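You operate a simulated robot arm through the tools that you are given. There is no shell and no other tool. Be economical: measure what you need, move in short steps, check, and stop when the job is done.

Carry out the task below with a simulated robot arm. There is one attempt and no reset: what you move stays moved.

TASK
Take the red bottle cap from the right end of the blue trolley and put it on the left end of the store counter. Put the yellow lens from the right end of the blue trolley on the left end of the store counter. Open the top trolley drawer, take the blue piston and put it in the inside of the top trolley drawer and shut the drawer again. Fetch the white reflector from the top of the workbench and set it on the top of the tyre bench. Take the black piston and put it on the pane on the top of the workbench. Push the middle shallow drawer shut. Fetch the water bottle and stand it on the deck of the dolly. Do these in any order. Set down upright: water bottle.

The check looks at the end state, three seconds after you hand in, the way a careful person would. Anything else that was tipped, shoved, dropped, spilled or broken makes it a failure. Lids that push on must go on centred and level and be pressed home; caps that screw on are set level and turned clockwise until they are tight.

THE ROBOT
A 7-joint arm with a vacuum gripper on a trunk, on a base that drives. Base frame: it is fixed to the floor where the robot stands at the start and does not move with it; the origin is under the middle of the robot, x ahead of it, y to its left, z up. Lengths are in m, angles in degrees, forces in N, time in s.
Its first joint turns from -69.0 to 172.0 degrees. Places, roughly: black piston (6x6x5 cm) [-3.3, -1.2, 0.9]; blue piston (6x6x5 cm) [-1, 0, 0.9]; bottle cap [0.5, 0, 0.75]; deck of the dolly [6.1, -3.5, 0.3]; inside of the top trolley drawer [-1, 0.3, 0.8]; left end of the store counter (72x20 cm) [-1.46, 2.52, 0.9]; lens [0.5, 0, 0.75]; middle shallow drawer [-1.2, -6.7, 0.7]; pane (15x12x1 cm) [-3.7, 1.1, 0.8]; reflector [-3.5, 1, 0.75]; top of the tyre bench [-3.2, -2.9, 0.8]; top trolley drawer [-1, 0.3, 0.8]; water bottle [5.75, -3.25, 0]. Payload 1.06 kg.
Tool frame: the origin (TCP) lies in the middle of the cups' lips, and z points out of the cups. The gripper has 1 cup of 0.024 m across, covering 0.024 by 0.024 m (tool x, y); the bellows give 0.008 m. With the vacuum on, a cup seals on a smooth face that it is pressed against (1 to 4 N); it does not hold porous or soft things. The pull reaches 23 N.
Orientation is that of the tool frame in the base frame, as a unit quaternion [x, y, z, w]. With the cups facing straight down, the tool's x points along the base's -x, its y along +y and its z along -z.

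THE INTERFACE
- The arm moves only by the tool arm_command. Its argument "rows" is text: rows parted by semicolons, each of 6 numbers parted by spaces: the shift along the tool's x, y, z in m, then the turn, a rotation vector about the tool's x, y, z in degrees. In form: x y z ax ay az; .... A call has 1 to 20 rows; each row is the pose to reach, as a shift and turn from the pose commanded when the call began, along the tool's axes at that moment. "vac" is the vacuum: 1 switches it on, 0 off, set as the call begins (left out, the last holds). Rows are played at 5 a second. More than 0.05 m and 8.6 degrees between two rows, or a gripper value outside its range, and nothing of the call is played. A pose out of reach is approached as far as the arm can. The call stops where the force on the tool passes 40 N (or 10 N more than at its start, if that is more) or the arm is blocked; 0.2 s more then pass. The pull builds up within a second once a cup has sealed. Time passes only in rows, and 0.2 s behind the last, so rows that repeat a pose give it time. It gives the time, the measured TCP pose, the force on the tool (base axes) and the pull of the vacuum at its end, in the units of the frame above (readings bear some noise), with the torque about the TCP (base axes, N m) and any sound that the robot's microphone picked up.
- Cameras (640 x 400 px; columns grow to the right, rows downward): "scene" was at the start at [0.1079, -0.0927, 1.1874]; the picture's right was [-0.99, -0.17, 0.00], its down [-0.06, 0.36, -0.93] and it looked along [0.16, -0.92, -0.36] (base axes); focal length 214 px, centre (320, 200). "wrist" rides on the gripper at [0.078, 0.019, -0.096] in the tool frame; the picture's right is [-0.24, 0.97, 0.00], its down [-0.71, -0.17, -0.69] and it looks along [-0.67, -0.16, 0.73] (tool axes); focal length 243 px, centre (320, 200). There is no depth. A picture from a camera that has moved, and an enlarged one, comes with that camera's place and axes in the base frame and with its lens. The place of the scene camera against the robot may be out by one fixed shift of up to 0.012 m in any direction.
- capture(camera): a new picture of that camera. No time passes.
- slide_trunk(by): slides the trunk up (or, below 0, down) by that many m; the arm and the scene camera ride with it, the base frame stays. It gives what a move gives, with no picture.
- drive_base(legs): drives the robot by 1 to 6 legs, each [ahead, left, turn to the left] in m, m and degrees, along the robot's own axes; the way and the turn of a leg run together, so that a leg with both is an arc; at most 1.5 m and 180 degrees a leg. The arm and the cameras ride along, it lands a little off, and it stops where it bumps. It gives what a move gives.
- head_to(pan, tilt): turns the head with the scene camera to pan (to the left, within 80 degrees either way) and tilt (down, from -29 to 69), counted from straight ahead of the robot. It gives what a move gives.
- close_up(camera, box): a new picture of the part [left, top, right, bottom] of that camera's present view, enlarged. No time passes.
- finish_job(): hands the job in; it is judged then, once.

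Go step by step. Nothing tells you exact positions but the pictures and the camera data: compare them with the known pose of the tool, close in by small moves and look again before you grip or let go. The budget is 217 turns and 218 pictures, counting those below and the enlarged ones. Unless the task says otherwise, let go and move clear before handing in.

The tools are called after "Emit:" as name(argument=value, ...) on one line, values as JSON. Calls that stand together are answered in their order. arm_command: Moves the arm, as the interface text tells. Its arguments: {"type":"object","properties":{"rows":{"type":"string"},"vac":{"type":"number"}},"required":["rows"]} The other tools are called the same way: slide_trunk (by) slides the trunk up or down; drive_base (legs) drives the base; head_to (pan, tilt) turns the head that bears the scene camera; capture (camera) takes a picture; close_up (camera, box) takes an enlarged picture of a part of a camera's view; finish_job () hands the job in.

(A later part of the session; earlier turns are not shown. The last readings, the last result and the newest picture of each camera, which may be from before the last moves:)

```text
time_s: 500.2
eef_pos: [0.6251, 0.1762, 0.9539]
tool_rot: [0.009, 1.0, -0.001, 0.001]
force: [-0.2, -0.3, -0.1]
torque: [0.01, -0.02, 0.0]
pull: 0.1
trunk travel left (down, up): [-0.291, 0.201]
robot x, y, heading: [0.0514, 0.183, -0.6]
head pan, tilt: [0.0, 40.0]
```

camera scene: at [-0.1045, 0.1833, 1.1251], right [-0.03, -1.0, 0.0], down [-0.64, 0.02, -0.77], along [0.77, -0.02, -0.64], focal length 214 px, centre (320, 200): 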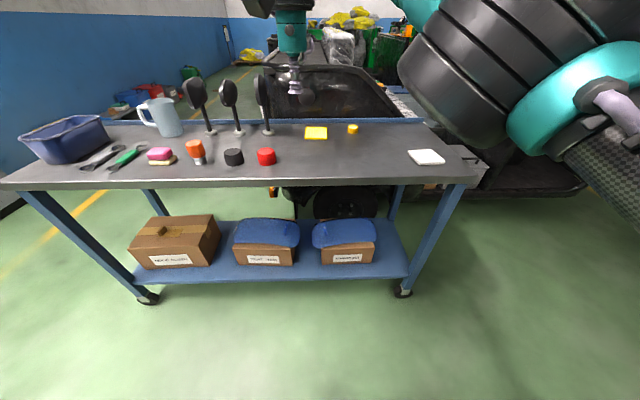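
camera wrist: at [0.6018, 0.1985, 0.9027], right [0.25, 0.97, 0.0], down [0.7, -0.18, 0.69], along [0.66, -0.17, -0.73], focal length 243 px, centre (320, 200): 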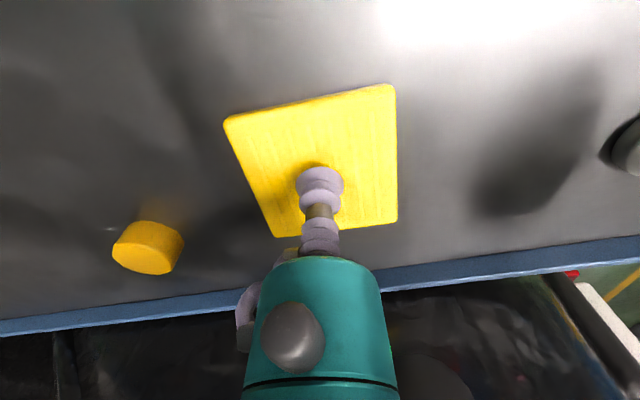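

The base jolts break it free but the arm at ~0.022 m/s is reliable. So I'll "inchworm": carry with slow arm strokes, release (it hovers), move the base, regrip. First find it.

Emit:
arm_command(rows="0 0 -0.03 0 0 0; 0 0 -0.05 0 0 0; 0 0 -0.05 0 0 0", vac=0)

Emit:
capture(camera="wrist")

Emit:
capture(camera="scene")

```text
time_s: 501.0
eef_pos: [0.6254, 0.1781, 1.0037]
tool_rot: [0.009, 1.0, 0.0, 0.001]
force: [1.2, -0.1, -0.4]
torque: [-0.01, -0.02, -0.02]
pull: 0.0
trunk travel left (down, up): [-0.291, 0.201]
robot x, y, heading: [0.0528, 0.1805, -0.7]
head pan, tilt: [0.0, 40.0]
```

```text
60 pictures are left
camera wrist: at [0.5478, 0.1993, 1.1002], right [0.25, 0.97, 0.0], down [0.7, -0.18, 0.69], along [0.66, -0.17, -0.73], focal length 243 px, centre (320, 200)
```

wrist: 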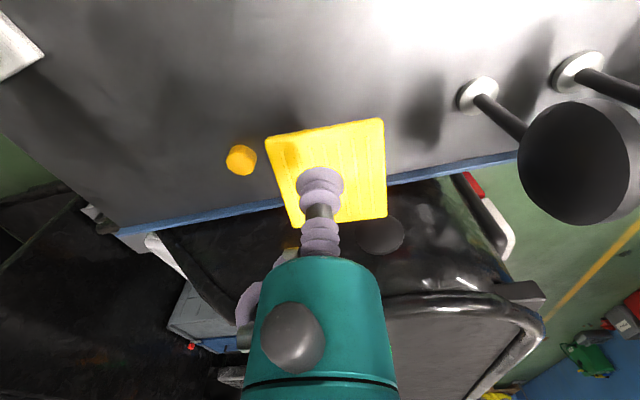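

```text
59 pictures are left
camera scene: at [0.2355, 0.1804, 1.125], right [-0.01, -1.0, 0.0], down [-0.64, 0.01, -0.77], along [0.77, -0.01, -0.64], focal length 214 px, centre (320, 200)
```

scene: 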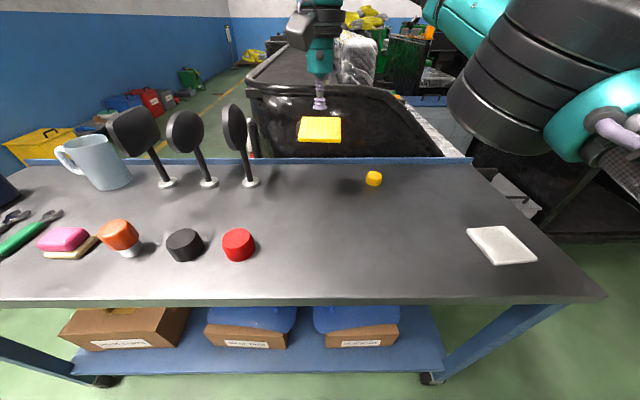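

Lens hovers at (0.6645,0.18,0.951). Regripping, then slow strokes: back in x (rising), then left in y.

Emit:
arm_command(rows="-0.02 0.001 0.01 0 0 0; -0.039 0.002 0.02 0 0 0; -0.039 0.002 0.04 0 0 0; -0.039 0.002 0.05 0 0 0; -0.039 0.002 0.054 0 0 0; -0.039 0.002 0.058 0 0 0; -0.039 0.002 0.06 0 0 0; -0.039 0.002 0.06 0 0 0; -0.039 0.002 0.06 0 0 0; -0.039 0.002 0.06 0 0 0; -0.039 0.002 0.06 0 0 0", vac=1)

Emit:
arm_command(rows="0.002 0 -0.001 0 0 0; 0.005 0 -0.002 0 0 0; 0.009 0 -0.003 0 0 0; 0.0135 0 -0.0045 0 0 0; 0.018 0 -0.006 0 0 0; 0.0225 0 -0.0075 0 0 0; 0.027 0 -0.009 0 0 0; 0.0315 0 -0.0105 0 0 0; 0.036 0 -0.012 0 0 0; 0.0405 0 -0.0135 0 0 0; 0.045 0 -0.015 0 0 0; 0.0495 0 -0.0165 0 0 0; 0.054 0 -0.018 0 0 0; 0.0585 0 -0.0195 0 0 0; 0.063 0 -0.021 0 0 0; 0.0675 0 -0.0225 0 0 0; 0.072 0 -0.024 0 0 0; 0.0765 0 -0.0255 0 0 0; 0.08 0 -0.027 0 0 0; 0.083 0 -0.028 0 0 0")

Emit:
arm_command(rows="0.002 0 -0.001 0 0 0; 0.005 0 -0.002 0 0 0; 0.009 0 -0.003 0 0 0; 0.0135 0 -0.0045 0 0 0; 0.018 0 -0.006 0 0 0; 0.0225 0 -0.0075 0 0 0; 0.027 0 -0.009 0 0 0; 0.0315 0 -0.0105 0 0 0; 0.036 0 -0.012 0 0 0; 0.0405 0 -0.0135 0 0 0; 0.045 0 -0.015 0 0 0; 0.0495 0 -0.0165 0 0 0; 0.054 0 -0.018 0 0 0; 0.0585 0 -0.0195 0 0 0; 0.063 0 -0.021 0 0 0; 0.0675 0 -0.0225 0 0 0; 0.072 0 -0.024 0 0 0; 0.0765 0 -0.0255 0 0 0; 0.08 0 -0.027 0 0 0; 0.083 0 -0.028 0 0 0")

Emit:
arm_command(rows="0 0.002 0 0 0 0; 0 0.005 0 0 0 0; 0 0.009 0 0 0 0; 0 0.0135 0 0 0 0; 0 0.018 0 0 0 0; 0 0.0225 0 0 0 0; 0 0.027 0 0 0 0; 0 0.0315 0 0 0 0; 0 0.036 0 0 0 0; 0 0.0405 0 0 0 0; 0 0.045 0 0 0 0; 0 0.0495 0 0 0 0; 0 0.054 0 0 0 0; 0 0.0585 0 0 0 0; 0 0.063 0 0 0 0; 0 0.0675 0 0 0 0; 0 0.072 0 0 0 0; 0 0.0765 0 0 0 0; 0 0.08 0 0 0 0; 0 0.083 0 0 0 0")

```text
time_s: 503.4
eef_pos: [0.6648, 0.178, 0.9419]
tool_rot: [0.009, 1.0, 0.0, 0.001]
force: [-0.7, 0.4, 0.1]
torque: [0.03, -0.03, 0.07]
pull: 22.6
out of reach, approached as far as the arm can: row 2, 3, 4, 5
trunk travel left (down, up): [-0.291, 0.201]
robot x, y, heading: [0.0537, 0.183, -0.6]
head pan, tilt: [0.0, 40.0]
```

```text
time_s: 507.6
eef_pos: [0.5795, 0.1796, 0.9726]
tool_rot: [0.009, 1.0, 0.0, 0.002]
force: [-0.3, -0.1, 0.3]
torque: [0.0, 0.01, 0.02]
pull: 0.1
trunk travel left (down, up): [-0.291, 0.201]
robot x, y, heading: [0.0541, 0.1793, -0.5]
head pan, tilt: [0.0, 40.0]
```

```text
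time_s: 511.8
eef_pos: [0.4976, 0.1801, 0.9994]
tool_rot: [0.008, 1.0, -0.001, 0.001]
force: [0.6, 0.7, 0.2]
torque: [0.01, -0.03, -0.01]
pull: 0.0
trunk travel left (down, up): [-0.291, 0.201]
robot x, y, heading: [0.0534, 0.1814, -0.5]
head pan, tilt: [0.0, 40.0]
```

```text
time_s: 516.0
eef_pos: [0.4989, 0.2644, 0.9989]
tool_rot: [0.008, 1.0, -0.001, 0.002]
force: [0.4, -0.2, -0.8]
torque: [0.02, 0.0, 0.04]
pull: 0.0
trunk travel left (down, up): [-0.291, 0.201]
robot x, y, heading: [0.0557, 0.1851, -0.3]
head pan, tilt: [0.0, 40.0]
```

Sideways the cup slips sooner than in lifting, so lateral strokes must be slower (~0.015 m/s). Locating the lens again.

Emit:
arm_command(rows="-0.04 -0.03 -0.01 0 0 0; -0.08 -0.06 -0.01 0 0 0; -0.11 -0.085 -0.01 0 0 0; -0.11 -0.085 -0.01 0 0 0", vac=0)

Emit:
capture(camera="wrist")

```text
refused: row 1 steps farther than a row can; nothing moved
```

```text
58 pictures are left
camera wrist: at [0.4211, 0.2855, 1.0963], right [0.25, 0.97, 0.0], down [0.7, -0.18, 0.69], along [0.66, -0.17, -0.73], focal length 243 px, centre (320, 200)
```

wrist: 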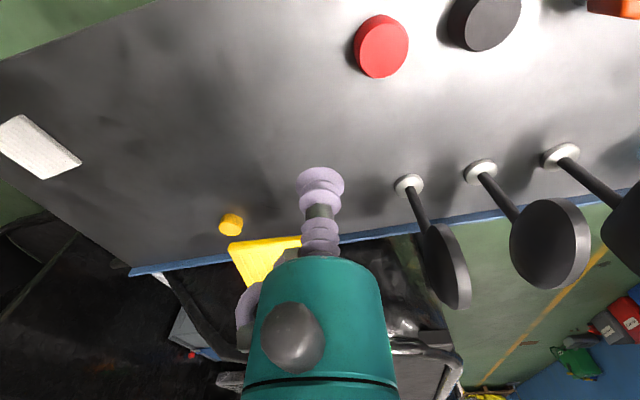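

Emit:
arm_command(rows="-0.04 -0.022 0 0 0 0; -0.08 -0.044 0 0 0 0; -0.12 -0.066 0 0 0 0; -0.155 -0.0865 0 0 0 0; -0.155 -0.0865 0.03 0 0 0; -0.155 -0.0865 0.05 0 0 0; -0.155 -0.0865 0.06 0 0 0; -0.155 -0.0865 0.066 0 0 0; -0.155 -0.0865 0.07 0 0 0; -0.155 -0.0865 0.073 0 0 0; -0.155 -0.0865 0.075 0 0 0; -0.155 -0.0865 0.075 0 0 0; -0.155 -0.0865 0.075 0 0 0; -0.155 -0.0865 0.075 0 0 0; -0.155 -0.0865 0.075 0 0 0", vac=1)

Emit:
arm_command(rows="0 0 -0.002 0 0 0; 0 0 -0.005 0 0 0; 0 0 -0.009 0 0 0; 0 0 -0.0135 0 0 0; 0 0 -0.018 0 0 0; 0 0 -0.0225 0 0 0; 0 0 -0.027 0 0 0; 0 0 -0.0315 0 0 0; 0 0 -0.036 0 0 0; 0 0 -0.0405 0 0 0; 0 0 -0.045 0 0 0; 0 0 -0.0495 0 0 0; 0 0 -0.054 0 0 0; 0 0 -0.0585 0 0 0; 0 0 -0.063 0 0 0; 0 0 -0.0675 0 0 0; 0 0 -0.072 0 0 0; 0 0 -0.0765 0 0 0; 0 0 -0.08 0 0 0; 0 0 -0.083 0 0 0")

Emit:
arm_command(rows="0.001 0 0 0 0 0; 0.003 0 0 0 0 0; 0.0055 0 0 0 0 0; 0.0085 0 0 0 0 0; 0.0115 0 0 0 0 0; 0.0145 0 0 0 0 0; 0.0175 0 0 0 0 0; 0.0205 0 0 0 0 0; 0.0235 0 0 0 0 0; 0.0265 0 0 0 0 0; 0.0295 0 0 0 0 0; 0.0325 0 0 0 0 0; 0.0355 0 0 0 0 0; 0.0385 0 0 0 0 0; 0.0415 0 0 0 0 0; 0.0445 0 0 0 0 0; 0.0475 0 0 0 0 0; 0.0505 0 0 0 0 0; 0.053 0 0 0 0 0; 0.055 0 0 0 0 0")

```text
time_s: 519.2
eef_pos: [0.6537, 0.1741, 0.9254]
tool_rot: [0.011, 1.0, 0.0, 0.001]
force: [0.2, -0.3, 0.2]
torque: [0.0, -0.02, 0.01]
pull: 23.2
out of reach, approached as far as the arm can: row 4
trunk travel left (down, up): [-0.291, 0.201]
robot x, y, heading: [0.049, 0.1828, -0.5]
head pan, tilt: [0.0, 40.0]
```

```text
time_s: 523.4
eef_pos: [0.648, 0.173, 1.0015]
tool_rot: [0.007, 1.0, -0.001, 0.001]
force: [0.0, 0.4, -0.2]
torque: [-0.01, -0.02, 0.03]
pull: 0.0
out of reach, approached as far as the arm can: row 17, 18, 19, 20
trunk travel left (down, up): [-0.291, 0.201]
robot x, y, heading: [0.0481, 0.1836, -0.5]
head pan, tilt: [0.0, 40.0]
```

```text
time_s: 527.6
eef_pos: [0.5934, 0.1756, 1.0019]
tool_rot: [0.009, 1.0, 0.0, 0.001]
force: [1.0, -0.2, -0.1]
torque: [0.0, -0.01, 0.0]
pull: 0.2
trunk travel left (down, up): [-0.291, 0.201]
robot x, y, heading: [0.0525, 0.179, -0.4]
head pan, tilt: [0.0, 40.0]
```

The lift ran into the reach limit at z≈0.99. I'll bring the base closer and look.

Emit:
drive_base(legs=[[0.07, 0, 0.4]])

Emit:
capture(camera="wrist")

```text
time_s: 528.6
eef_pos: [0.6633, 0.18, 1.0014]
tool_rot: [0.005, 1.0, 0.0, 0.001]
force: [0.7, 0.2, 0.0]
torque: [-0.01, 0.02, -0.02]
pull: 0.2
trunk travel left (down, up): [-0.291, 0.201]
robot x, y, heading: [0.118, 0.1822, -0.2]
head pan, tilt: [0.0, 40.0]
```

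```text
57 pictures are left
camera wrist: at [0.5847, 0.2005, 1.099], right [0.24, 0.97, 0.0], down [0.71, -0.18, 0.69], along [0.67, -0.17, -0.73], focal length 243 px, centre (320, 200)
```

wrist: 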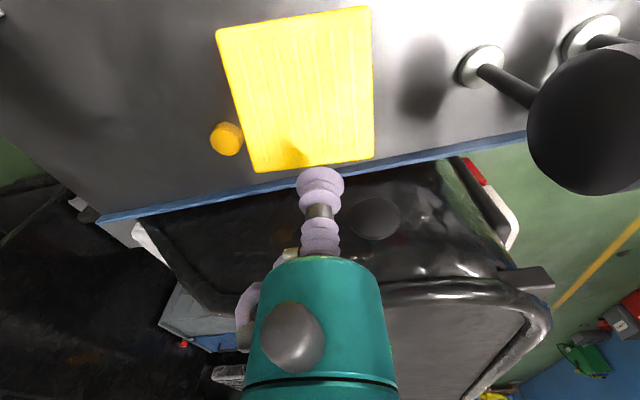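

Lens at ≈(0.639,0.176,0.947). Regripping; then a slower sideways test stroke.

Emit:
arm_command(rows="0.012 -0.002 0.01 0 0 0; 0.024 -0.004 0.03 0 0 0; 0.024 -0.004 0.045 0 0 0; 0.024 -0.004 0.052 0 0 0; 0.024 -0.004 0.057 0 0 0; 0.024 -0.004 0.061 0 0 0; 0.024 -0.004 0.064 0 0 0; 0.024 -0.004 0.066 0 0 0; 0.024 -0.004 0.066 0 0 0; 0.024 -0.004 0.066 0 0 0; 0.024 -0.004 0.066 0 0 0; 0.024 -0.004 0.066 0 0 0", vac=1)

Emit:
arm_command(rows="0.001 0 0 0 0 0; 0.003 0 0 0 0 0; 0.005 0 0 0 0 0; 0.0075 0 0 0 0 0; 0.01 0 0 0 0 0; 0.0125 0 0 0 0 0; 0.015 0 0 0 0 0; 0.0175 0 0 0 0 0; 0.02 0 0 0 0 0; 0.0225 0 0 0 0 0; 0.025 0 0 0 0 0; 0.0275 0 0 0 0 0; 0.03 0 0 0 0 0; 0.0325 0 0 0 0 0; 0.035 0 0 0 0 0; 0.0375 0 0 0 0 0; 0.04 0 0 0 0 0; 0.0425 0 0 0 0 0; 0.0445 0 0 0 0 0; 0.0455 0 0 0 0 0")

Emit:
arm_command(rows="0.001 0 0 0 0 0; 0.003 0 0 0 0 0; 0.006 0 0 0 0 0; 0.009 0 0 0 0 0; 0.012 0 0 0 0 0; 0.015 0 0 0 0 0; 0.018 0 0 0 0 0; 0.021 0 0 0 0 0; 0.024 0 0 0 0 0; 0.027 0 0 0 0 0; 0.03 0 0 0 0 0; 0.033 0 0 0 0 0; 0.036 0 0 0 0 0; 0.039 0 0 0 0 0; 0.042 0 0 0 0 0; 0.045 0 0 0 0 0; 0.048 0 0 0 0 0; 0.051 0 0 0 0 0; 0.053 0 0 0 0 0; 0.054 0 0 0 0 0")

```text
time_s: 531.2
eef_pos: [0.6384, 0.1768, 0.9359]
tool_rot: [0.006, 1.0, 0.0, 0.001]
force: [0.0, 0.8, 0.0]
torque: [-0.01, -0.06, 0.02]
pull: 22.8
trunk travel left (down, up): [-0.291, 0.201]
robot x, y, heading: [0.1197, 0.1866, -0.1]
head pan, tilt: [0.0, 40.0]
```

```text
time_s: 535.4
eef_pos: [0.5931, 0.1776, 0.9358]
tool_rot: [0.005, 1.0, 0.0, 0.0]
force: [1.8, -1.0, 0.1]
torque: [-0.02, -0.08, 0.01]
pull: 23.0
trunk travel left (down, up): [-0.291, 0.201]
robot x, y, heading: [0.1216, 0.1855, 0.1]
head pan, tilt: [0.0, 40.0]
```

```text
time_s: 539.6
eef_pos: [0.5378, 0.1763, 0.9358]
tool_rot: [0.004, 1.0, 0.0, 0.001]
force: [1.4, -0.1, -0.1]
torque: [0.03, -0.13, 0.05]
pull: 23.1
trunk travel left (down, up): [-0.291, 0.201]
robot x, y, heading: [0.1205, 0.1814, 0.2]
head pan, tilt: [0.0, 40.0]
```

Sideways at 0.015 m/s holds. Now strokes to the left (+y) at 0.0175 m/s with a slight rise.

Emit:
arm_command(rows="0 0.001 0 0 0 0; 0 0.004 -0.001 0 0 0; 0 0.0075 -0.0015 0 0 0; 0 0.011 -0.002 0 0 0; 0 0.0145 -0.0025 0 0 0; 0 0.018 -0.003 0 0 0; 0 0.0215 -0.0035 0 0 0; 0 0.025 -0.004 0 0 0; 0 0.0285 -0.0045 0 0 0; 0 0.032 -0.005 0 0 0; 0 0.0355 -0.0055 0 0 0; 0 0.039 -0.006 0 0 0; 0 0.0425 -0.0065 0 0 0; 0 0.046 -0.007 0 0 0; 0 0.0495 -0.0075 0 0 0; 0 0.053 -0.008 0 0 0; 0 0.0565 -0.0085 0 0 0; 0 0.06 -0.009 0 0 0; 0 0.063 -0.0095 0 0 0; 0 0.0645 -0.01 0 0 0")

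Emit:
arm_command(rows="0 0.001 0 0 0 0; 0 0.004 -0.001 0 0 0; 0 0.0075 -0.0015 0 0 0; 0 0.011 -0.002 0 0 0; 0 0.0145 -0.0025 0 0 0; 0 0.018 -0.003 0 0 0; 0 0.0215 -0.0035 0 0 0; 0 0.025 -0.004 0 0 0; 0 0.0285 -0.0045 0 0 0; 0 0.032 -0.005 0 0 0; 0 0.0355 -0.0055 0 0 0; 0 0.039 -0.006 0 0 0; 0 0.0425 -0.0065 0 0 0; 0 0.046 -0.007 0 0 0; 0 0.0495 -0.0075 0 0 0; 0 0.053 -0.008 0 0 0; 0 0.0565 -0.0085 0 0 0; 0 0.06 -0.009 0 0 0; 0 0.063 -0.0095 0 0 0; 0 0.0645 -0.01 0 0 0")

Emit:
arm_command(rows="0 0.001 0 0 0 0; 0 0.004 -0.001 0 0 0; 0 0.0075 -0.0015 0 0 0; 0 0.011 -0.002 0 0 0; 0 0.0145 -0.0025 0 0 0; 0 0.018 -0.003 0 0 0; 0 0.0215 -0.0035 0 0 0; 0 0.025 -0.004 0 0 0; 0 0.0285 -0.0045 0 0 0; 0 0.032 -0.005 0 0 0; 0 0.0355 -0.0055 0 0 0; 0 0.039 -0.006 0 0 0; 0 0.0425 -0.0065 0 0 0; 0 0.046 -0.007 0 0 0; 0 0.0495 -0.0075 0 0 0; 0 0.053 -0.008 0 0 0; 0 0.0565 -0.0085 0 0 0; 0 0.06 -0.009 0 0 0; 0 0.063 -0.0095 0 0 0; 0 0.0645 -0.01 0 0 0")

Emit:
arm_command(rows="0 0.001 0 0 0 0; 0 0.004 -0.001 0 0 0; 0 0.0075 -0.0015 0 0 0; 0 0.011 -0.002 0 0 0; 0 0.0145 -0.0025 0 0 0; 0 0.018 -0.003 0 0 0; 0 0.0215 -0.0035 0 0 0; 0 0.025 -0.004 0 0 0; 0 0.0285 -0.0045 0 0 0; 0 0.032 -0.005 0 0 0; 0 0.0355 -0.0055 0 0 0; 0 0.039 -0.006 0 0 0; 0 0.0425 -0.0065 0 0 0; 0 0.046 -0.007 0 0 0; 0 0.0495 -0.0075 0 0 0; 0 0.053 -0.008 0 0 0; 0 0.0565 -0.0085 0 0 0; 0 0.06 -0.009 0 0 0; 0 0.063 -0.0095 0 0 0; 0 0.0645 -0.01 0 0 0")

```text
time_s: 543.8
eef_pos: [0.5395, 0.242, 0.9477]
tool_rot: [0.004, 1.0, 0.001, 0.002]
force: [0.8, -2.2, -0.7]
torque: [-0.07, -0.08, -0.01]
pull: 23.2
trunk travel left (down, up): [-0.291, 0.201]
robot x, y, heading: [0.1173, 0.1797, 0.1]
head pan, tilt: [0.0, 40.0]
```

```text
time_s: 548.0
eef_pos: [0.5385, 0.3052, 0.957]
tool_rot: [0.003, 1.0, 0.001, 0.001]
force: [0.5, -1.4, -1.6]
torque: [-0.01, -0.05, 0.03]
pull: 22.8
trunk travel left (down, up): [-0.291, 0.201]
robot x, y, heading: [0.119, 0.181, -0.0]
head pan, tilt: [0.0, 40.0]
```

```text
time_s: 552.2
eef_pos: [0.541, 0.3718, 0.9658]
tool_rot: [0.004, 1.0, 0.0, 0.002]
force: [0.1, 0.0, -0.7]
torque: [0.02, -0.03, 0.01]
pull: 0.1
trunk travel left (down, up): [-0.291, 0.201]
robot x, y, heading: [0.1211, 0.1835, 0.2]
head pan, tilt: [0.0, 40.0]
```

```text
time_s: 556.4
eef_pos: [0.5413, 0.3948, 0.9705]
tool_rot: [0.004, 1.0, 0.001, 0.001]
force: [-0.1, -0.9, 0.0]
torque: [-0.02, 0.03, -0.01]
pull: 0.1
out of reach, approached as far as the arm can: row 9, 10, 11, 12, 13, 14, 15, 16, 17, 18, 19, 20
trunk travel left (down, up): [-0.291, 0.201]
robot x, y, heading: [0.1202, 0.1825, 0.2]
head pan, tilt: [0.0, 40.0]
```

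Two strokes held; the third slipped and the left reach ends. I'll reposition the base (heading 20°) so strokes run from its right to its left, and find the lens.

Emit:
arm_command(rows="0.01 -0.03 -0.02 0 0 0; 0.01 -0.03 -0.04 0 0 0; 0.01 -0.03 -0.06 0 0 0; 0.01 -0.03 -0.06 0 0 0", vac=0)

Emit:
drive_base(legs=[[-0.106, 0.276, 0], [0, 0, 20]])

Emit:
arm_command(rows="-0.003 -0.045 0 0 0 0; -0.006 -0.09 0 0 0 0; -0.009 -0.135 0 0 0 0; -0.012 -0.18 0 0 0 0; -0.015 -0.225 0 0 0 0; -0.018 -0.27 0 0 0 0; -0.021 -0.315 0 0 0 0; -0.024 -0.36 0 0 0 0; -0.027 -0.4 0 0 0 0; -0.03 -0.44 0 0 0 0; -0.03 -0.47 0 0 0 0; -0.03 -0.47 0 0 0 0")

Emit:
capture(camera="wrist")

```text
time_s: 557.4
eef_pos: [0.5295, 0.3653, 1.0281]
tool_rot: [0.005, 1.0, 0.0, 0.001]
force: [1.0, 0.7, -0.4]
torque: [0.01, 0.0, 0.03]
pull: 0.1
trunk travel left (down, up): [-0.291, 0.201]
robot x, y, heading: [0.1186, 0.1863, 0.2]
head pan, tilt: [0.0, 40.0]
```

```text
time_s: 561.4
eef_pos: [0.3332, 0.7649, 1.0281]
tool_rot: [-0.17, 0.985, 0.001, 0.001]
force: [-0.2, 0.5, -0.2]
torque: [0.01, -0.04, -0.01]
pull: 0.1
trunk travel left (down, up): [-0.291, 0.201]
robot x, y, heading: [0.0161, 0.4498, 20.1]
head pan, tilt: [0.0, 40.0]
```

```text
time_s: 564.0
eef_pos: [0.5169, 0.3314, 1.03]
tool_rot: [-0.17, 0.985, 0.0, 0.0]
force: [1.3, -0.6, 0.3]
torque: [-0.03, -0.01, 0.02]
pull: 0.1
trunk travel left (down, up): [-0.291, 0.201]
robot x, y, heading: [0.0087, 0.4582, 20.3]
head pan, tilt: [0.0, 40.0]
```

```text
56 pictures are left
camera wrist: at [0.4357, 0.3233, 1.1272], right [-0.1, 0.99, 0.0], down [0.72, 0.08, 0.69], along [0.68, 0.07, -0.73], focal length 243 px, centre (320, 200)
```

wrist: 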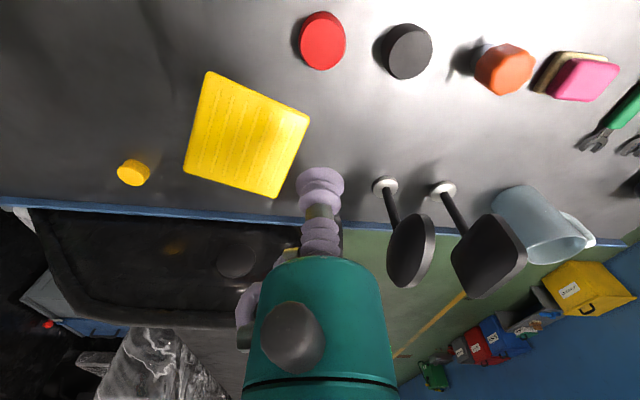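

The lens slid a bit under the cup, now at (0.541,0.277,0.952). Regripping and stroking at 0.014 m/s.

Emit:
arm_command(rows="-0.002 -0.03 0.01 0 0 0; -0.004 -0.059 0.02 0 0 0; -0.004 -0.059 0.05 0 0 0; -0.004 -0.059 0.065 0 0 0; -0.004 -0.059 0.073 0 0 0; -0.004 -0.059 0.079 0 0 0; -0.004 -0.059 0.084 0 0 0; -0.004 -0.059 0.088 0 0 0; -0.004 -0.059 0.09 0 0 0; -0.004 -0.059 0.09 0 0 0; -0.004 -0.059 0.09 0 0 0; -0.004 -0.059 0.09 0 0 0; -0.004 -0.059 0.09 0 0 0", vac=1)

Emit:
arm_command(rows="0 0.001 0 0 0 0; 0 0.003 -0.001 0 0 0; 0 0.0055 -0.0015 0 0 0; 0 0.0083 -0.002 0 0 0; 0 0.0111 -0.0025 0 0 0; 0 0.0139 -0.003 0 0 0; 0 0.0167 -0.0035 0 0 0; 0 0.0195 -0.004 0 0 0; 0 0.0223 -0.0045 0 0 0; 0 0.0251 -0.005 0 0 0; 0 0.0279 -0.0055 0 0 0; 0 0.0307 -0.006 0 0 0; 0 0.0335 -0.0065 0 0 0; 0 0.0363 -0.007 0 0 0; 0 0.0391 -0.0075 0 0 0; 0 0.0419 -0.008 0 0 0; 0 0.0447 -0.0085 0 0 0; 0 0.0475 -0.009 0 0 0; 0 0.0498 -0.0095 0 0 0; 0 0.051 -0.01 0 0 0")

Emit:
arm_command(rows="0 0.001 0 0 0 0; 0 0.003 -0.001 0 0 0; 0 0.0055 -0.0015 0 0 0; 0 0.0083 -0.002 0 0 0; 0 0.0111 -0.0025 0 0 0; 0 0.0139 -0.003 0 0 0; 0 0.0167 -0.0035 0 0 0; 0 0.0195 -0.004 0 0 0; 0 0.0223 -0.0045 0 0 0; 0 0.0251 -0.005 0 0 0; 0 0.0279 -0.0055 0 0 0; 0 0.0307 -0.006 0 0 0; 0 0.0335 -0.0065 0 0 0; 0 0.0363 -0.007 0 0 0; 0 0.0391 -0.0075 0 0 0; 0 0.0419 -0.008 0 0 0; 0 0.0447 -0.0085 0 0 0; 0 0.0475 -0.009 0 0 0; 0 0.0498 -0.0095 0 0 0; 0 0.051 -0.01 0 0 0")

Emit:
capture(camera="wrist")

```text
time_s: 566.8
eef_pos: [0.5434, 0.2784, 0.9386]
tool_rot: [-0.17, 0.985, 0.0, 0.001]
force: [0.8, -0.1, 0.1]
torque: [-0.06, -0.05, -0.02]
pull: 23.4
trunk travel left (down, up): [-0.291, 0.201]
robot x, y, heading: [0.0112, 0.4563, 20.3]
head pan, tilt: [0.0, 40.0]
```

```text
time_s: 571.0
eef_pos: [0.5257, 0.3259, 0.9479]
tool_rot: [-0.17, 0.985, 0.002, 0.0]
force: [0.5, -1.1, -0.2]
torque: [-0.06, -0.04, -0.02]
pull: 23.1
trunk travel left (down, up): [-0.291, 0.201]
robot x, y, heading: [0.0146, 0.4547, 20.2]
head pan, tilt: [0.0, 40.0]
```

```text
time_s: 575.2
eef_pos: [0.5091, 0.3747, 0.9576]
tool_rot: [-0.17, 0.985, 0.002, 0.001]
force: [-0.6, -0.9, -1.2]
torque: [-0.06, -0.03, 0.01]
pull: 23.5
trunk travel left (down, up): [-0.291, 0.201]
robot x, y, heading: [0.0136, 0.453, 19.9]
head pan, tilt: [0.0, 40.0]
```

```text
55 pictures are left
camera wrist: at [0.4285, 0.3667, 1.055], right [-0.1, 0.99, 0.0], down [0.72, 0.07, 0.69], along [0.68, 0.07, -0.73], focal length 243 px, centre (320, 200)
```

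wrist: 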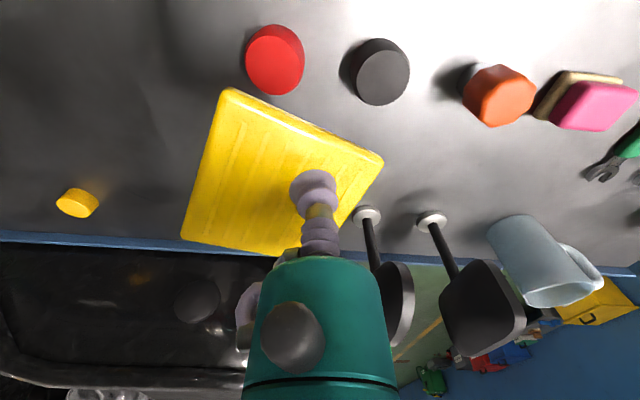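

The cup sits about 2 cm off the lens centre. Two more strokes and check whether that grows.

Emit:
arm_command(rows="0 0.001 0 0 0 0; 0 0.003 0 0 0 0; 0 0.0055 0 0 0 0; 0 0.0083 0 0 0 0; 0 0.0111 0 0 0 0; 0 0.0139 0 0 0 0; 0 0.0167 0 0 0 0; 0 0.0195 0 0 0 0; 0 0.0223 0 0 0 0; 0 0.0251 0 0 0 0; 0 0.0279 0 0 0 0; 0 0.0307 0 0 0 0; 0 0.0335 0 0 0 0; 0 0.0363 0 0 0 0; 0 0.0391 0 0 0 0; 0 0.0419 0 0 0 0; 0 0.0447 0 0 0 0; 0 0.0475 0 0 0 0; 0 0.0498 0 0 0 0; 0 0.051 0 0 0 0")

Emit:
arm_command(rows="0 0.001 0 0 0 0; 0 0.003 0 0 0 0; 0 0.0055 0 0 0 0; 0 0.0083 0 0 0 0; 0 0.0111 0 0 0 0; 0 0.0139 0 0 0 0; 0 0.0167 0 0 0 0; 0 0.0195 0 0 0 0; 0 0.0223 0 0 0 0; 0 0.0251 0 0 0 0; 0 0.0279 0 0 0 0; 0 0.0307 0 0 0 0; 0 0.0335 0 0 0 0; 0 0.0363 0 0 0 0; 0 0.0391 0 0 0 0; 0 0.0419 0 0 0 0; 0 0.0447 0 0 0 0; 0 0.0475 0 0 0 0; 0 0.0498 0 0 0 0; 0 0.051 0 0 0 0")

Emit:
capture(camera="wrist")

```text
time_s: 579.4
eef_pos: [0.4916, 0.4222, 0.9595]
tool_rot: [-0.171, 0.985, 0.001, 0.001]
force: [0.8, -1.6, -0.4]
torque: [-0.04, -0.04, -0.02]
pull: 22.7
trunk travel left (down, up): [-0.291, 0.201]
robot x, y, heading: [0.0135, 0.4533, 20.1]
head pan, tilt: [0.0, 40.0]
```

```text
time_s: 583.6
eef_pos: [0.4734, 0.4703, 0.9583]
tool_rot: [-0.17, 0.985, 0.0, 0.001]
force: [0.1, -2.1, -0.6]
torque: [-0.09, -0.02, -0.01]
pull: 23.6
trunk travel left (down, up): [-0.291, 0.201]
robot x, y, heading: [0.0113, 0.4554, 20.3]
head pan, tilt: [0.0, 40.0]
```

```text
54 pictures are left
camera wrist: at [0.3939, 0.4625, 1.0555], right [-0.1, 0.99, 0.0], down [0.72, 0.07, 0.69], along [0.68, 0.07, -0.73], focal length 243 px, centre (320, 200)
```

wrist: 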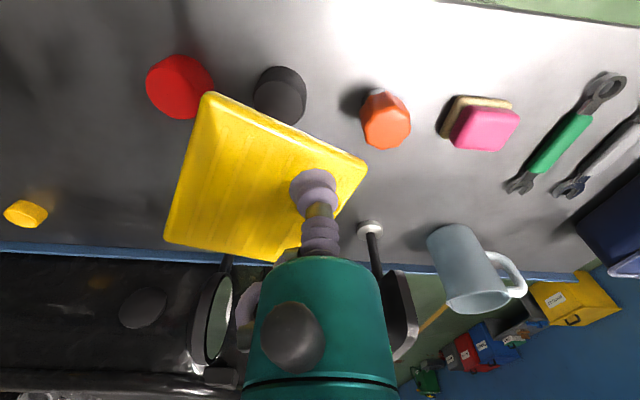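

It slides slowly even so; suction limits sideways speed to ~0.012 m/s. Since the lens hovers and barely rotates, I'll instead lift it by suction and then push its edge with the cup, which can go faster. First lift, release, and reposition the base (heading 0).

Emit:
arm_command(rows="0 0 -0.002 0 0 0; 0 0 -0.005 0 0 0; 0 0 -0.0085 0 0 0; 0 0 -0.012 0 0 0; 0 0 -0.0155 0 0 0; 0 0 -0.019 0 0 0; 0 0 -0.0225 0 0 0; 0 0 -0.026 0 0 0; 0 0 -0.0295 0 0 0; 0 0 -0.033 0 0 0; 0 0 -0.0365 0 0 0; 0 0 -0.04 0 0 0; 0 0 -0.0435 0 0 0; 0 0 -0.047 0 0 0; 0 0 -0.0505 0 0 0; 0 0 -0.054 0 0 0; 0 0 -0.0575 0 0 0; 0 0 -0.061 0 0 0; 0 0 -0.0635 0 0 0; 0 0 -0.065 0 0 0")

Emit:
arm_command(rows="0 0 0 0 0 0; 0 0 0 0 0 0; 0 0 -0.01 0 0 0; 0 0 -0.03 0 0 0; 0 0 -0.05 0 0 0; 0 0 -0.05 0 0 0", vac=0)

Emit:
drive_base(legs=[[0.118, 0.234, 0], [0, 0, -20]])

Emit:
capture(camera="wrist")

Emit:
capture(camera="scene")

```text
time_s: 587.8
eef_pos: [0.4731, 0.4705, 1.0228]
tool_rot: [-0.17, 0.985, 0.0, 0.001]
force: [-0.9, -0.1, 0.2]
torque: [0.0, -0.01, -0.02]
pull: 0.2
trunk travel left (down, up): [-0.291, 0.201]
robot x, y, heading: [0.014, 0.4522, 19.9]
head pan, tilt: [0.0, 40.0]
```

```text
time_s: 589.2
eef_pos: [0.472, 0.47, 1.073]
tool_rot: [-0.17, 0.985, 0.001, 0.001]
force: [0.3, 1.0, -0.2]
torque: [0.0, -0.01, 0.02]
pull: 0.0
trunk travel left (down, up): [-0.291, 0.201]
robot x, y, heading: [0.0121, 0.4526, 19.9]
head pan, tilt: [0.0, 40.0]
```

```text
time_s: 593.0
eef_pos: [0.4841, 0.5704, 1.0728]
tool_rot: [0.003, 1.0, 0.0, 0.0]
force: [0.1, 0.1, 0.7]
torque: [0.0, 0.0, 0.02]
pull: 0.0
trunk travel left (down, up): [-0.291, 0.201]
robot x, y, heading: [0.0446, 0.7102, 0.1]
head pan, tilt: [0.0, 40.0]
```

```text
53 pictures are left
camera wrist: at [0.4042, 0.5898, 1.1706], right [0.24, 0.97, 0.0], down [0.71, -0.17, 0.69], along [0.67, -0.16, -0.73], focal length 243 px, centre (320, 200)
```

wrist: 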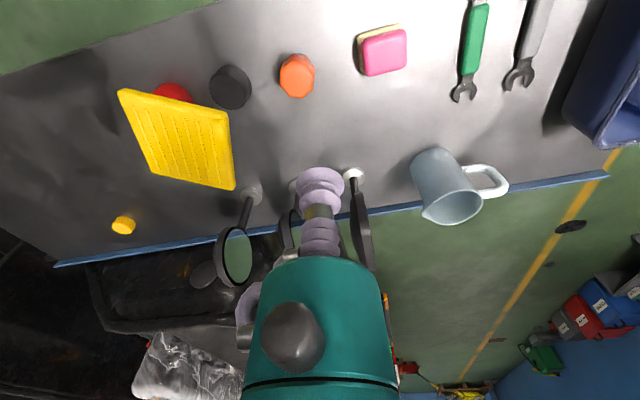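

```text
52 pictures are left
camera scene: at [0.228, 0.7101, 1.1251], right [0.01, -1.0, 0.0], down [-0.64, 0.0, -0.77], along [0.77, 0.0, -0.64], focal length 214 px, centre (320, 200)
```

scene: 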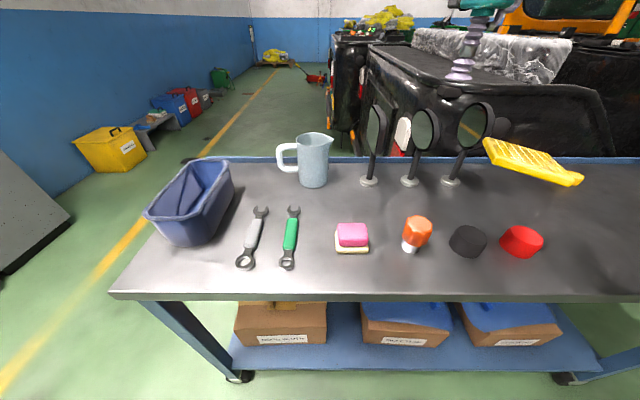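

The lens tilted while lifted off-centre. Let me look closely at its attitude.

Emit:
close_up(camera="scene", box=[440, 100, 620, 220])

Emit:
close_up(camera="wrist", box=[90, 60, 330, 220])

```text
3.33 times, centred on (530, 160) of scene
camera zoom: at [0.228, 0.7101, 1.1251], right [0.01, -1.0, 0.0], down [-0.64, 0.0, -0.77], along [0.77, 0.0, -0.64], focal length 715 px, centre (-380, 333)
```

zoom: 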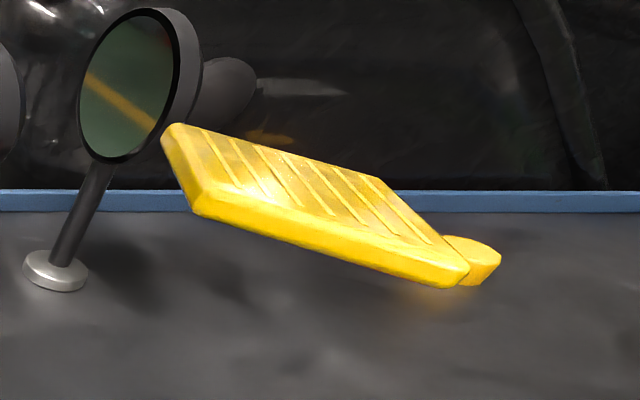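

```text
2.50 times, centred on (210, 140) of wrist
camera zoom: at [0.4042, 0.5898, 1.1706], right [0.24, 0.97, 0.0], down [0.71, -0.17, 0.69], along [0.67, -0.16, -0.73], focal length 606 px, centre (595, 350)
```

zoom: 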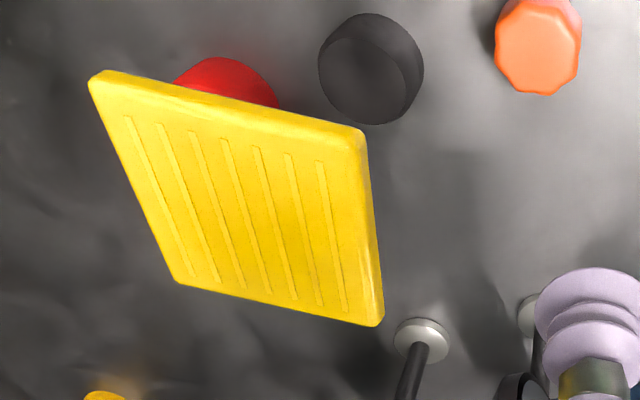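

The lens is only yawed, still level, at about (0.492,0.423,0.955). Moving the base to heading 15° and placing the cup above it.

Emit:
drive_base(legs=[[-0.073, -0.085, 0], [0, 0, 15]])

Emit:
arm_command(rows="-0.003 -0.045 0 0 0 0; -0.006 -0.09 0 0 0 0; -0.01 -0.135 0 0 0 0; -0.01 -0.18 0 0 0 0; -0.01 -0.19 0.03 0 0 0; -0.01 -0.19 0.06 0 0 0; -0.01 -0.19 0.08 0 0 0; -0.01 -0.19 0.08 0 0 0")

Emit:
capture(camera="wrist")

```text
time_s: 595.2
eef_pos: [0.4303, 0.6041, 1.0744]
tool_rot: [-0.129, 0.992, 0.0, 0.001]
force: [0.1, 0.3, 0.1]
torque: [0.0, -0.02, 0.0]
pull: 0.0
trunk travel left (down, up): [-0.291, 0.201]
robot x, y, heading: [-0.028, 0.6233, 15.3]
head pan, tilt: [0.0, 40.0]
```

```text
time_s: 597.0
eef_pos: [0.4881, 0.4214, 0.9927]
tool_rot: [-0.128, 0.992, 0.0, 0.0]
force: [-0.8, 0.1, 0.4]
torque: [0.02, -0.02, 0.02]
pull: 0.1
trunk travel left (down, up): [-0.291, 0.201]
robot x, y, heading: [-0.0296, 0.6246, 15.5]
head pan, tilt: [0.0, 40.0]
```

```text
49 pictures are left
camera wrist: at [0.4065, 0.4204, 1.0897], right [-0.02, 1.0, 0.0], down [0.73, 0.01, 0.69], along [0.69, 0.01, -0.73], focal length 243 px, centre (320, 200)
```

wrist: 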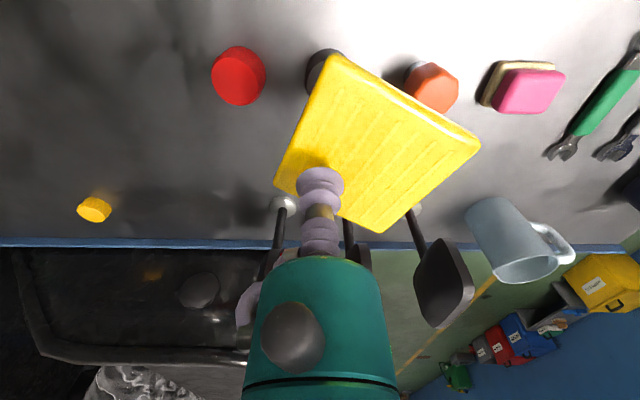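

Lens centre ≈(0.50,0.453,0.955). Regripping and five slow strokes at 0.0105 m/s.

Emit:
arm_command(rows="-0.01 0.014 0 0 0 0; -0.02 0.028 0.01 0 0 0; -0.02 0.028 0.022 0 0 0; -0.02 0.028 0.03 0 0 0; -0.02 0.028 0.036 0 0 0; -0.02 0.028 0.041 0 0 0; -0.02 0.028 0.045 0 0 0; -0.02 0.028 0.048 0 0 0; -0.02 0.028 0.05 0 0 0; -0.02 0.028 0.05 0 0 0; -0.02 0.028 0.05 0 0 0; -0.02 0.028 0.05 0 0 0; -0.02 0.028 0.05 0 0 0", vac=1)

Emit:
arm_command(rows="0 .001 0 0 0 0;0 .003 0 0 0 0;0 .005 0 0 0 0;0 .007 0 0 0 0;0 .009 0 0 0 0;0 .0112 0 0 0 0;0 .0133 0 0 0 0;0 .0154 0 0 0 0;0 .0175 0 0 0 0;0 .0196 0 0 0 0;0 .0217 0 0 0 0;0 .0238 0 0 0 0;0 .0259 0 0 0 0;0 .028 0 0 0 0;0 .0301 0 0 0 0;0 .0322 0 0 0 0;0 .0343 0 0 0 0;0 .0364 0 0 0 0;0 .0385 0 0 0 0;0 .04 0 0 0 0")

Emit:
arm_command(rows="0 .001 0 0 0 0;0 .003 0 0 0 0;0 .005 0 0 0 0;0 .007 0 0 0 0;0 .009 0 0 0 0;0 .0112 0 0 0 0;0 .0133 0 0 0 0;0 .0154 0 0 0 0;0 .0175 0 0 0 0;0 .0196 0 0 0 0;0 .0217 0 0 0 0;0 .0238 0 0 0 0;0 .0259 0 0 0 0;0 .028 0 0 0 0;0 .0301 0 0 0 0;0 .0322 0 0 0 0;0 .0343 0 0 0 0;0 .0364 0 0 0 0;0 .0385 0 0 0 0;0 .04 0 0 0 0")

Emit:
arm_command(rows="0 .001 0 0 0 0;0 .003 0 0 0 0;0 .005 0 0 0 0;0 .007 0 0 0 0;0 .009 0 0 0 0;0 .0112 0 0 0 0;0 .0133 0 0 0 0;0 .0154 0 0 0 0;0 .0175 0 0 0 0;0 .0196 0 0 0 0;0 .0217 0 0 0 0;0 .0238 0 0 0 0;0 .0259 0 0 0 0;0 .028 0 0 0 0;0 .0301 0 0 0 0;0 .0322 0 0 0 0;0 .0343 0 0 0 0;0 .0364 0 0 0 0;0 .0385 0 0 0 0;0 .04 0 0 0 0")

Emit:
arm_command(rows="0 .001 0 0 0 0;0 .003 0 0 0 0;0 .005 0 0 0 0;0 .007 0 0 0 0;0 .009 0 0 0 0;0 .0112 0 0 0 0;0 .0133 0 0 0 0;0 .0154 0 0 0 0;0 .0175 0 0 0 0;0 .0196 0 0 0 0;0 .0217 0 0 0 0;0 .0238 0 0 0 0;0 .0259 0 0 0 0;0 .028 0 0 0 0;0 .0301 0 0 0 0;0 .0322 0 0 0 0;0 .0343 0 0 0 0;0 .0364 0 0 0 0;0 .0385 0 0 0 0;0 .04 0 0 0 0")

Emit:
capture(camera="wrist")

```text
time_s: 599.9
eef_pos: [0.5001, 0.4557, 0.9428]
tool_rot: [-0.129, 0.992, 0.0, 0.001]
force: [-0.5, -0.2, 0.1]
torque: [0.03, 0.06, -0.02]
pull: 22.8
trunk travel left (down, up): [-0.291, 0.201]
robot x, y, heading: [-0.029, 0.6236, 15.4]
head pan, tilt: [0.0, 40.0]
```

```text
time_s: 604.0
eef_pos: [0.491, 0.493, 0.9442]
tool_rot: [-0.129, 0.992, 0.002, 0.0]
force: [-0.2, -1.7, -0.6]
torque: [-0.06, 0.06, 0.02]
pull: 23.3
trunk travel left (down, up): [-0.291, 0.201]
robot x, y, heading: [-0.0323, 0.625, 15.5]
head pan, tilt: [0.0, 40.0]
```

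```text
time_s: 608.2
eef_pos: [0.4811, 0.5341, 0.9441]
tool_rot: [-0.13, 0.992, 0.001, 0.0]
force: [0.1, -2.6, 0.1]
torque: [-0.11, 0.02, 0.05]
pull: 23.0
trunk travel left (down, up): [-0.291, 0.201]
robot x, y, heading: [-0.0293, 0.6243, 15.4]
head pan, tilt: [0.0, 40.0]
```

```text
time_s: 612.5
eef_pos: [0.472, 0.5729, 0.9429]
tool_rot: [-0.13, 0.992, 0.0, 0.0]
force: [-0.3, -2.3, -0.6]
torque: [-0.11, 0.02, -0.01]
pull: 23.1
trunk travel left (down, up): [-0.291, 0.201]
robot x, y, heading: [-0.0315, 0.6266, 15.2]
head pan, tilt: [0.0, 40.0]
```

```text
time_s: 616.6
eef_pos: [0.4608, 0.6118, 0.9439]
tool_rot: [-0.129, 0.992, 0.001, 0.001]
force: [0.9, -2.2, -0.1]
torque: [-0.09, -0.02, 0.06]
pull: 22.8
trunk travel left (down, up): [-0.291, 0.201]
robot x, y, heading: [-0.0306, 0.6196, 15.4]
head pan, tilt: [0.0, 40.0]
```

```text
48 pictures are left
camera wrist: at [0.3792, 0.6098, 1.0409], right [-0.02, 1.0, 0.0], down [0.73, 0.01, 0.69], along [0.69, 0.02, -0.73], focal length 243 px, centre (320, 200)
```

wrist: 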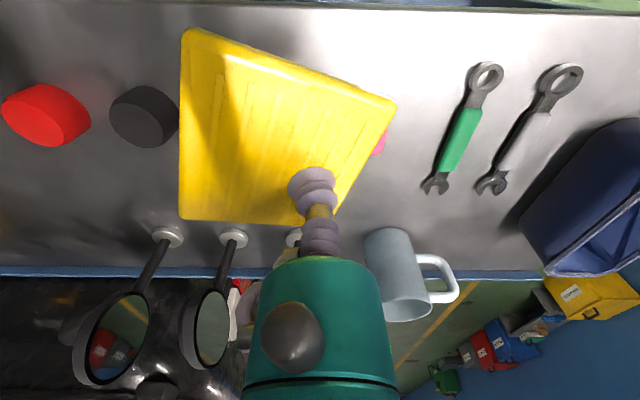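

The lens creeps back under the cup about 20% of the travel regardless of speed, so each grip is good for ~0.3 m. I'll regrip near its trailing side each time and stroke at 0.0165 m/s.

Emit:
arm_command(rows="0 0 0 0 0 0;0 0 0 0 0 0;0 0 -.01 0 0 0;0 0 -.022 0 0 0;.008 -.02 -.022 0 0 0;.0155 -.0425 -.022 0 0 0;.0155 -.0425 -.022 0 0 0", vac=0)

Emit:
arm_command(rows="0 0 .01 0 0 0;0 0 .018 0 0 0;0 0 .022 0 0 0;0 0 .025 0 0 0;0 0 .028 0 0 0;0 0 .028 0 0 0;0 0 .028 0 0 0;0 0 .028 0 0 0;0 0 .028 0 0 0", vac=1)

Emit:
arm_command(rows="0 .0015 0 0 0 0;0 .004 0 0 0 0;0 .007 0 0 0 0;0 .0103 0 0 0 0;0 .0136 0 0 0 0;0 .0169 0 0 0 0;0 .0202 0 0 0 0;0 .0235 0 0 0 0;0 .0268 0 0 0 0;0 .0301 0 0 0 0;0 .0334 0 0 0 0;0 .0367 0 0 0 0;0 .04 0 0 0 0;0 .0433 0 0 0 0;0 .0466 0 0 0 0;0 .0499 0 0 0 0;0 .0532 0 0 0 0;0 .0565 0 0 0 0;0 .0595 0 0 0 0;0 .061 0 0 0 0")

Emit:
arm_command(rows="0 .0015 0 0 0 0;0 .004 0 0 0 0;0 .007 0 0 0 0;0 .0103 0 0 0 0;0 .0136 0 0 0 0;0 .0169 0 0 0 0;0 .0202 0 0 0 0;0 .0235 0 0 0 0;0 .0268 0 0 0 0;0 .0301 0 0 0 0;0 .0334 0 0 0 0;0 .0367 0 0 0 0;0 .04 0 0 0 0;0 .0433 0 0 0 0;0 .0466 0 0 0 0;0 .0499 0 0 0 0;0 .0532 0 0 0 0;0 .0565 0 0 0 0;0 .0595 0 0 0 0;0 .061 0 0 0 0")

Emit:
arm_command(rows="0 .0015 0 0 0 0;0 .004 0 0 0 0;0 .007 0 0 0 0;0 .0103 0 0 0 0;0 .0136 0 0 0 0;0 .0169 0 0 0 0;0 .0202 0 0 0 0;0 .0235 0 0 0 0;0 .0268 0 0 0 0;0 .0301 0 0 0 0;0 .0334 0 0 0 0;0 .0367 0 0 0 0;0 .04 0 0 0 0;0 .0433 0 0 0 0;0 .0466 0 0 0 0;0 .0499 0 0 0 0;0 .0532 0 0 0 0;0 .0565 0 0 0 0;0 .0595 0 0 0 0;0 .061 0 0 0 0")

Emit:
capture(camera="wrist")

```text
time_s: 618.2
eef_pos: [0.453, 0.5644, 0.9658]
tool_rot: [-0.129, 0.992, 0.0, 0.001]
force: [1.6, -0.4, -0.1]
torque: [-0.01, 0.02, 0.0]
pull: 0.0
trunk travel left (down, up): [-0.291, 0.201]
robot x, y, heading: [-0.0314, 0.6262, 15.4]
head pan, tilt: [0.0, 40.0]
```

```text
time_s: 620.2
eef_pos: [0.4569, 0.5632, 0.9376]
tool_rot: [-0.129, 0.992, 0.001, 0.001]
force: [0.4, -0.3, -0.8]
torque: [-0.06, 0.03, -0.01]
pull: 22.7
trunk travel left (down, up): [-0.291, 0.201]
robot x, y, heading: [-0.0305, 0.6292, 15.4]
head pan, tilt: [0.0, 40.0]
```

```text
time_s: 624.5
eef_pos: [0.4399, 0.6242, 0.9383]
tool_rot: [-0.13, 0.992, 0.001, 0.001]
force: [0.4, -2.7, -2.7]
torque: [-0.23, -0.02, 0.04]
pull: 23.3
trunk travel left (down, up): [-0.291, 0.201]
robot x, y, heading: [-0.025, 0.6256, 15.5]
head pan, tilt: [0.0, 40.0]
```

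```text
time_s: 628.6
eef_pos: [0.4252, 0.6839, 0.9365]
tool_rot: [-0.129, 0.992, 0.001, 0.001]
force: [0.9, -2.6, 0.2]
torque: [-0.16, 0.01, 0.0]
pull: 23.0
trunk travel left (down, up): [-0.291, 0.201]
robot x, y, heading: [-0.0323, 0.6262, 15.4]
head pan, tilt: [0.0, 40.0]
```

```text
time_s: 632.9
eef_pos: [0.4082, 0.7425, 0.9376]
tool_rot: [-0.13, 0.992, 0.001, 0.001]
force: [0.8, -2.5, -0.4]
torque: [-0.1, -0.01, 0.03]
pull: 22.8
trunk travel left (down, up): [-0.291, 0.201]
robot x, y, heading: [-0.0284, 0.6277, 15.2]
head pan, tilt: [0.0, 40.0]
```

```text
47 pictures are left
camera wrist: at [0.3276, 0.7412, 1.0347], right [-0.02, 1.0, 0.0], down [0.73, 0.01, 0.69], along [0.69, 0.02, -0.73], focal length 243 px, centre (320, 200)
```

wrist: 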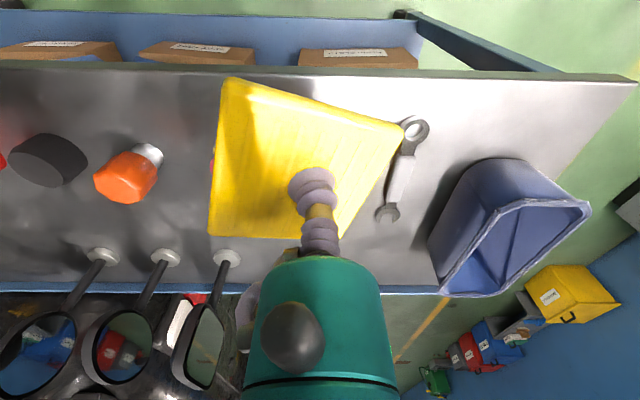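

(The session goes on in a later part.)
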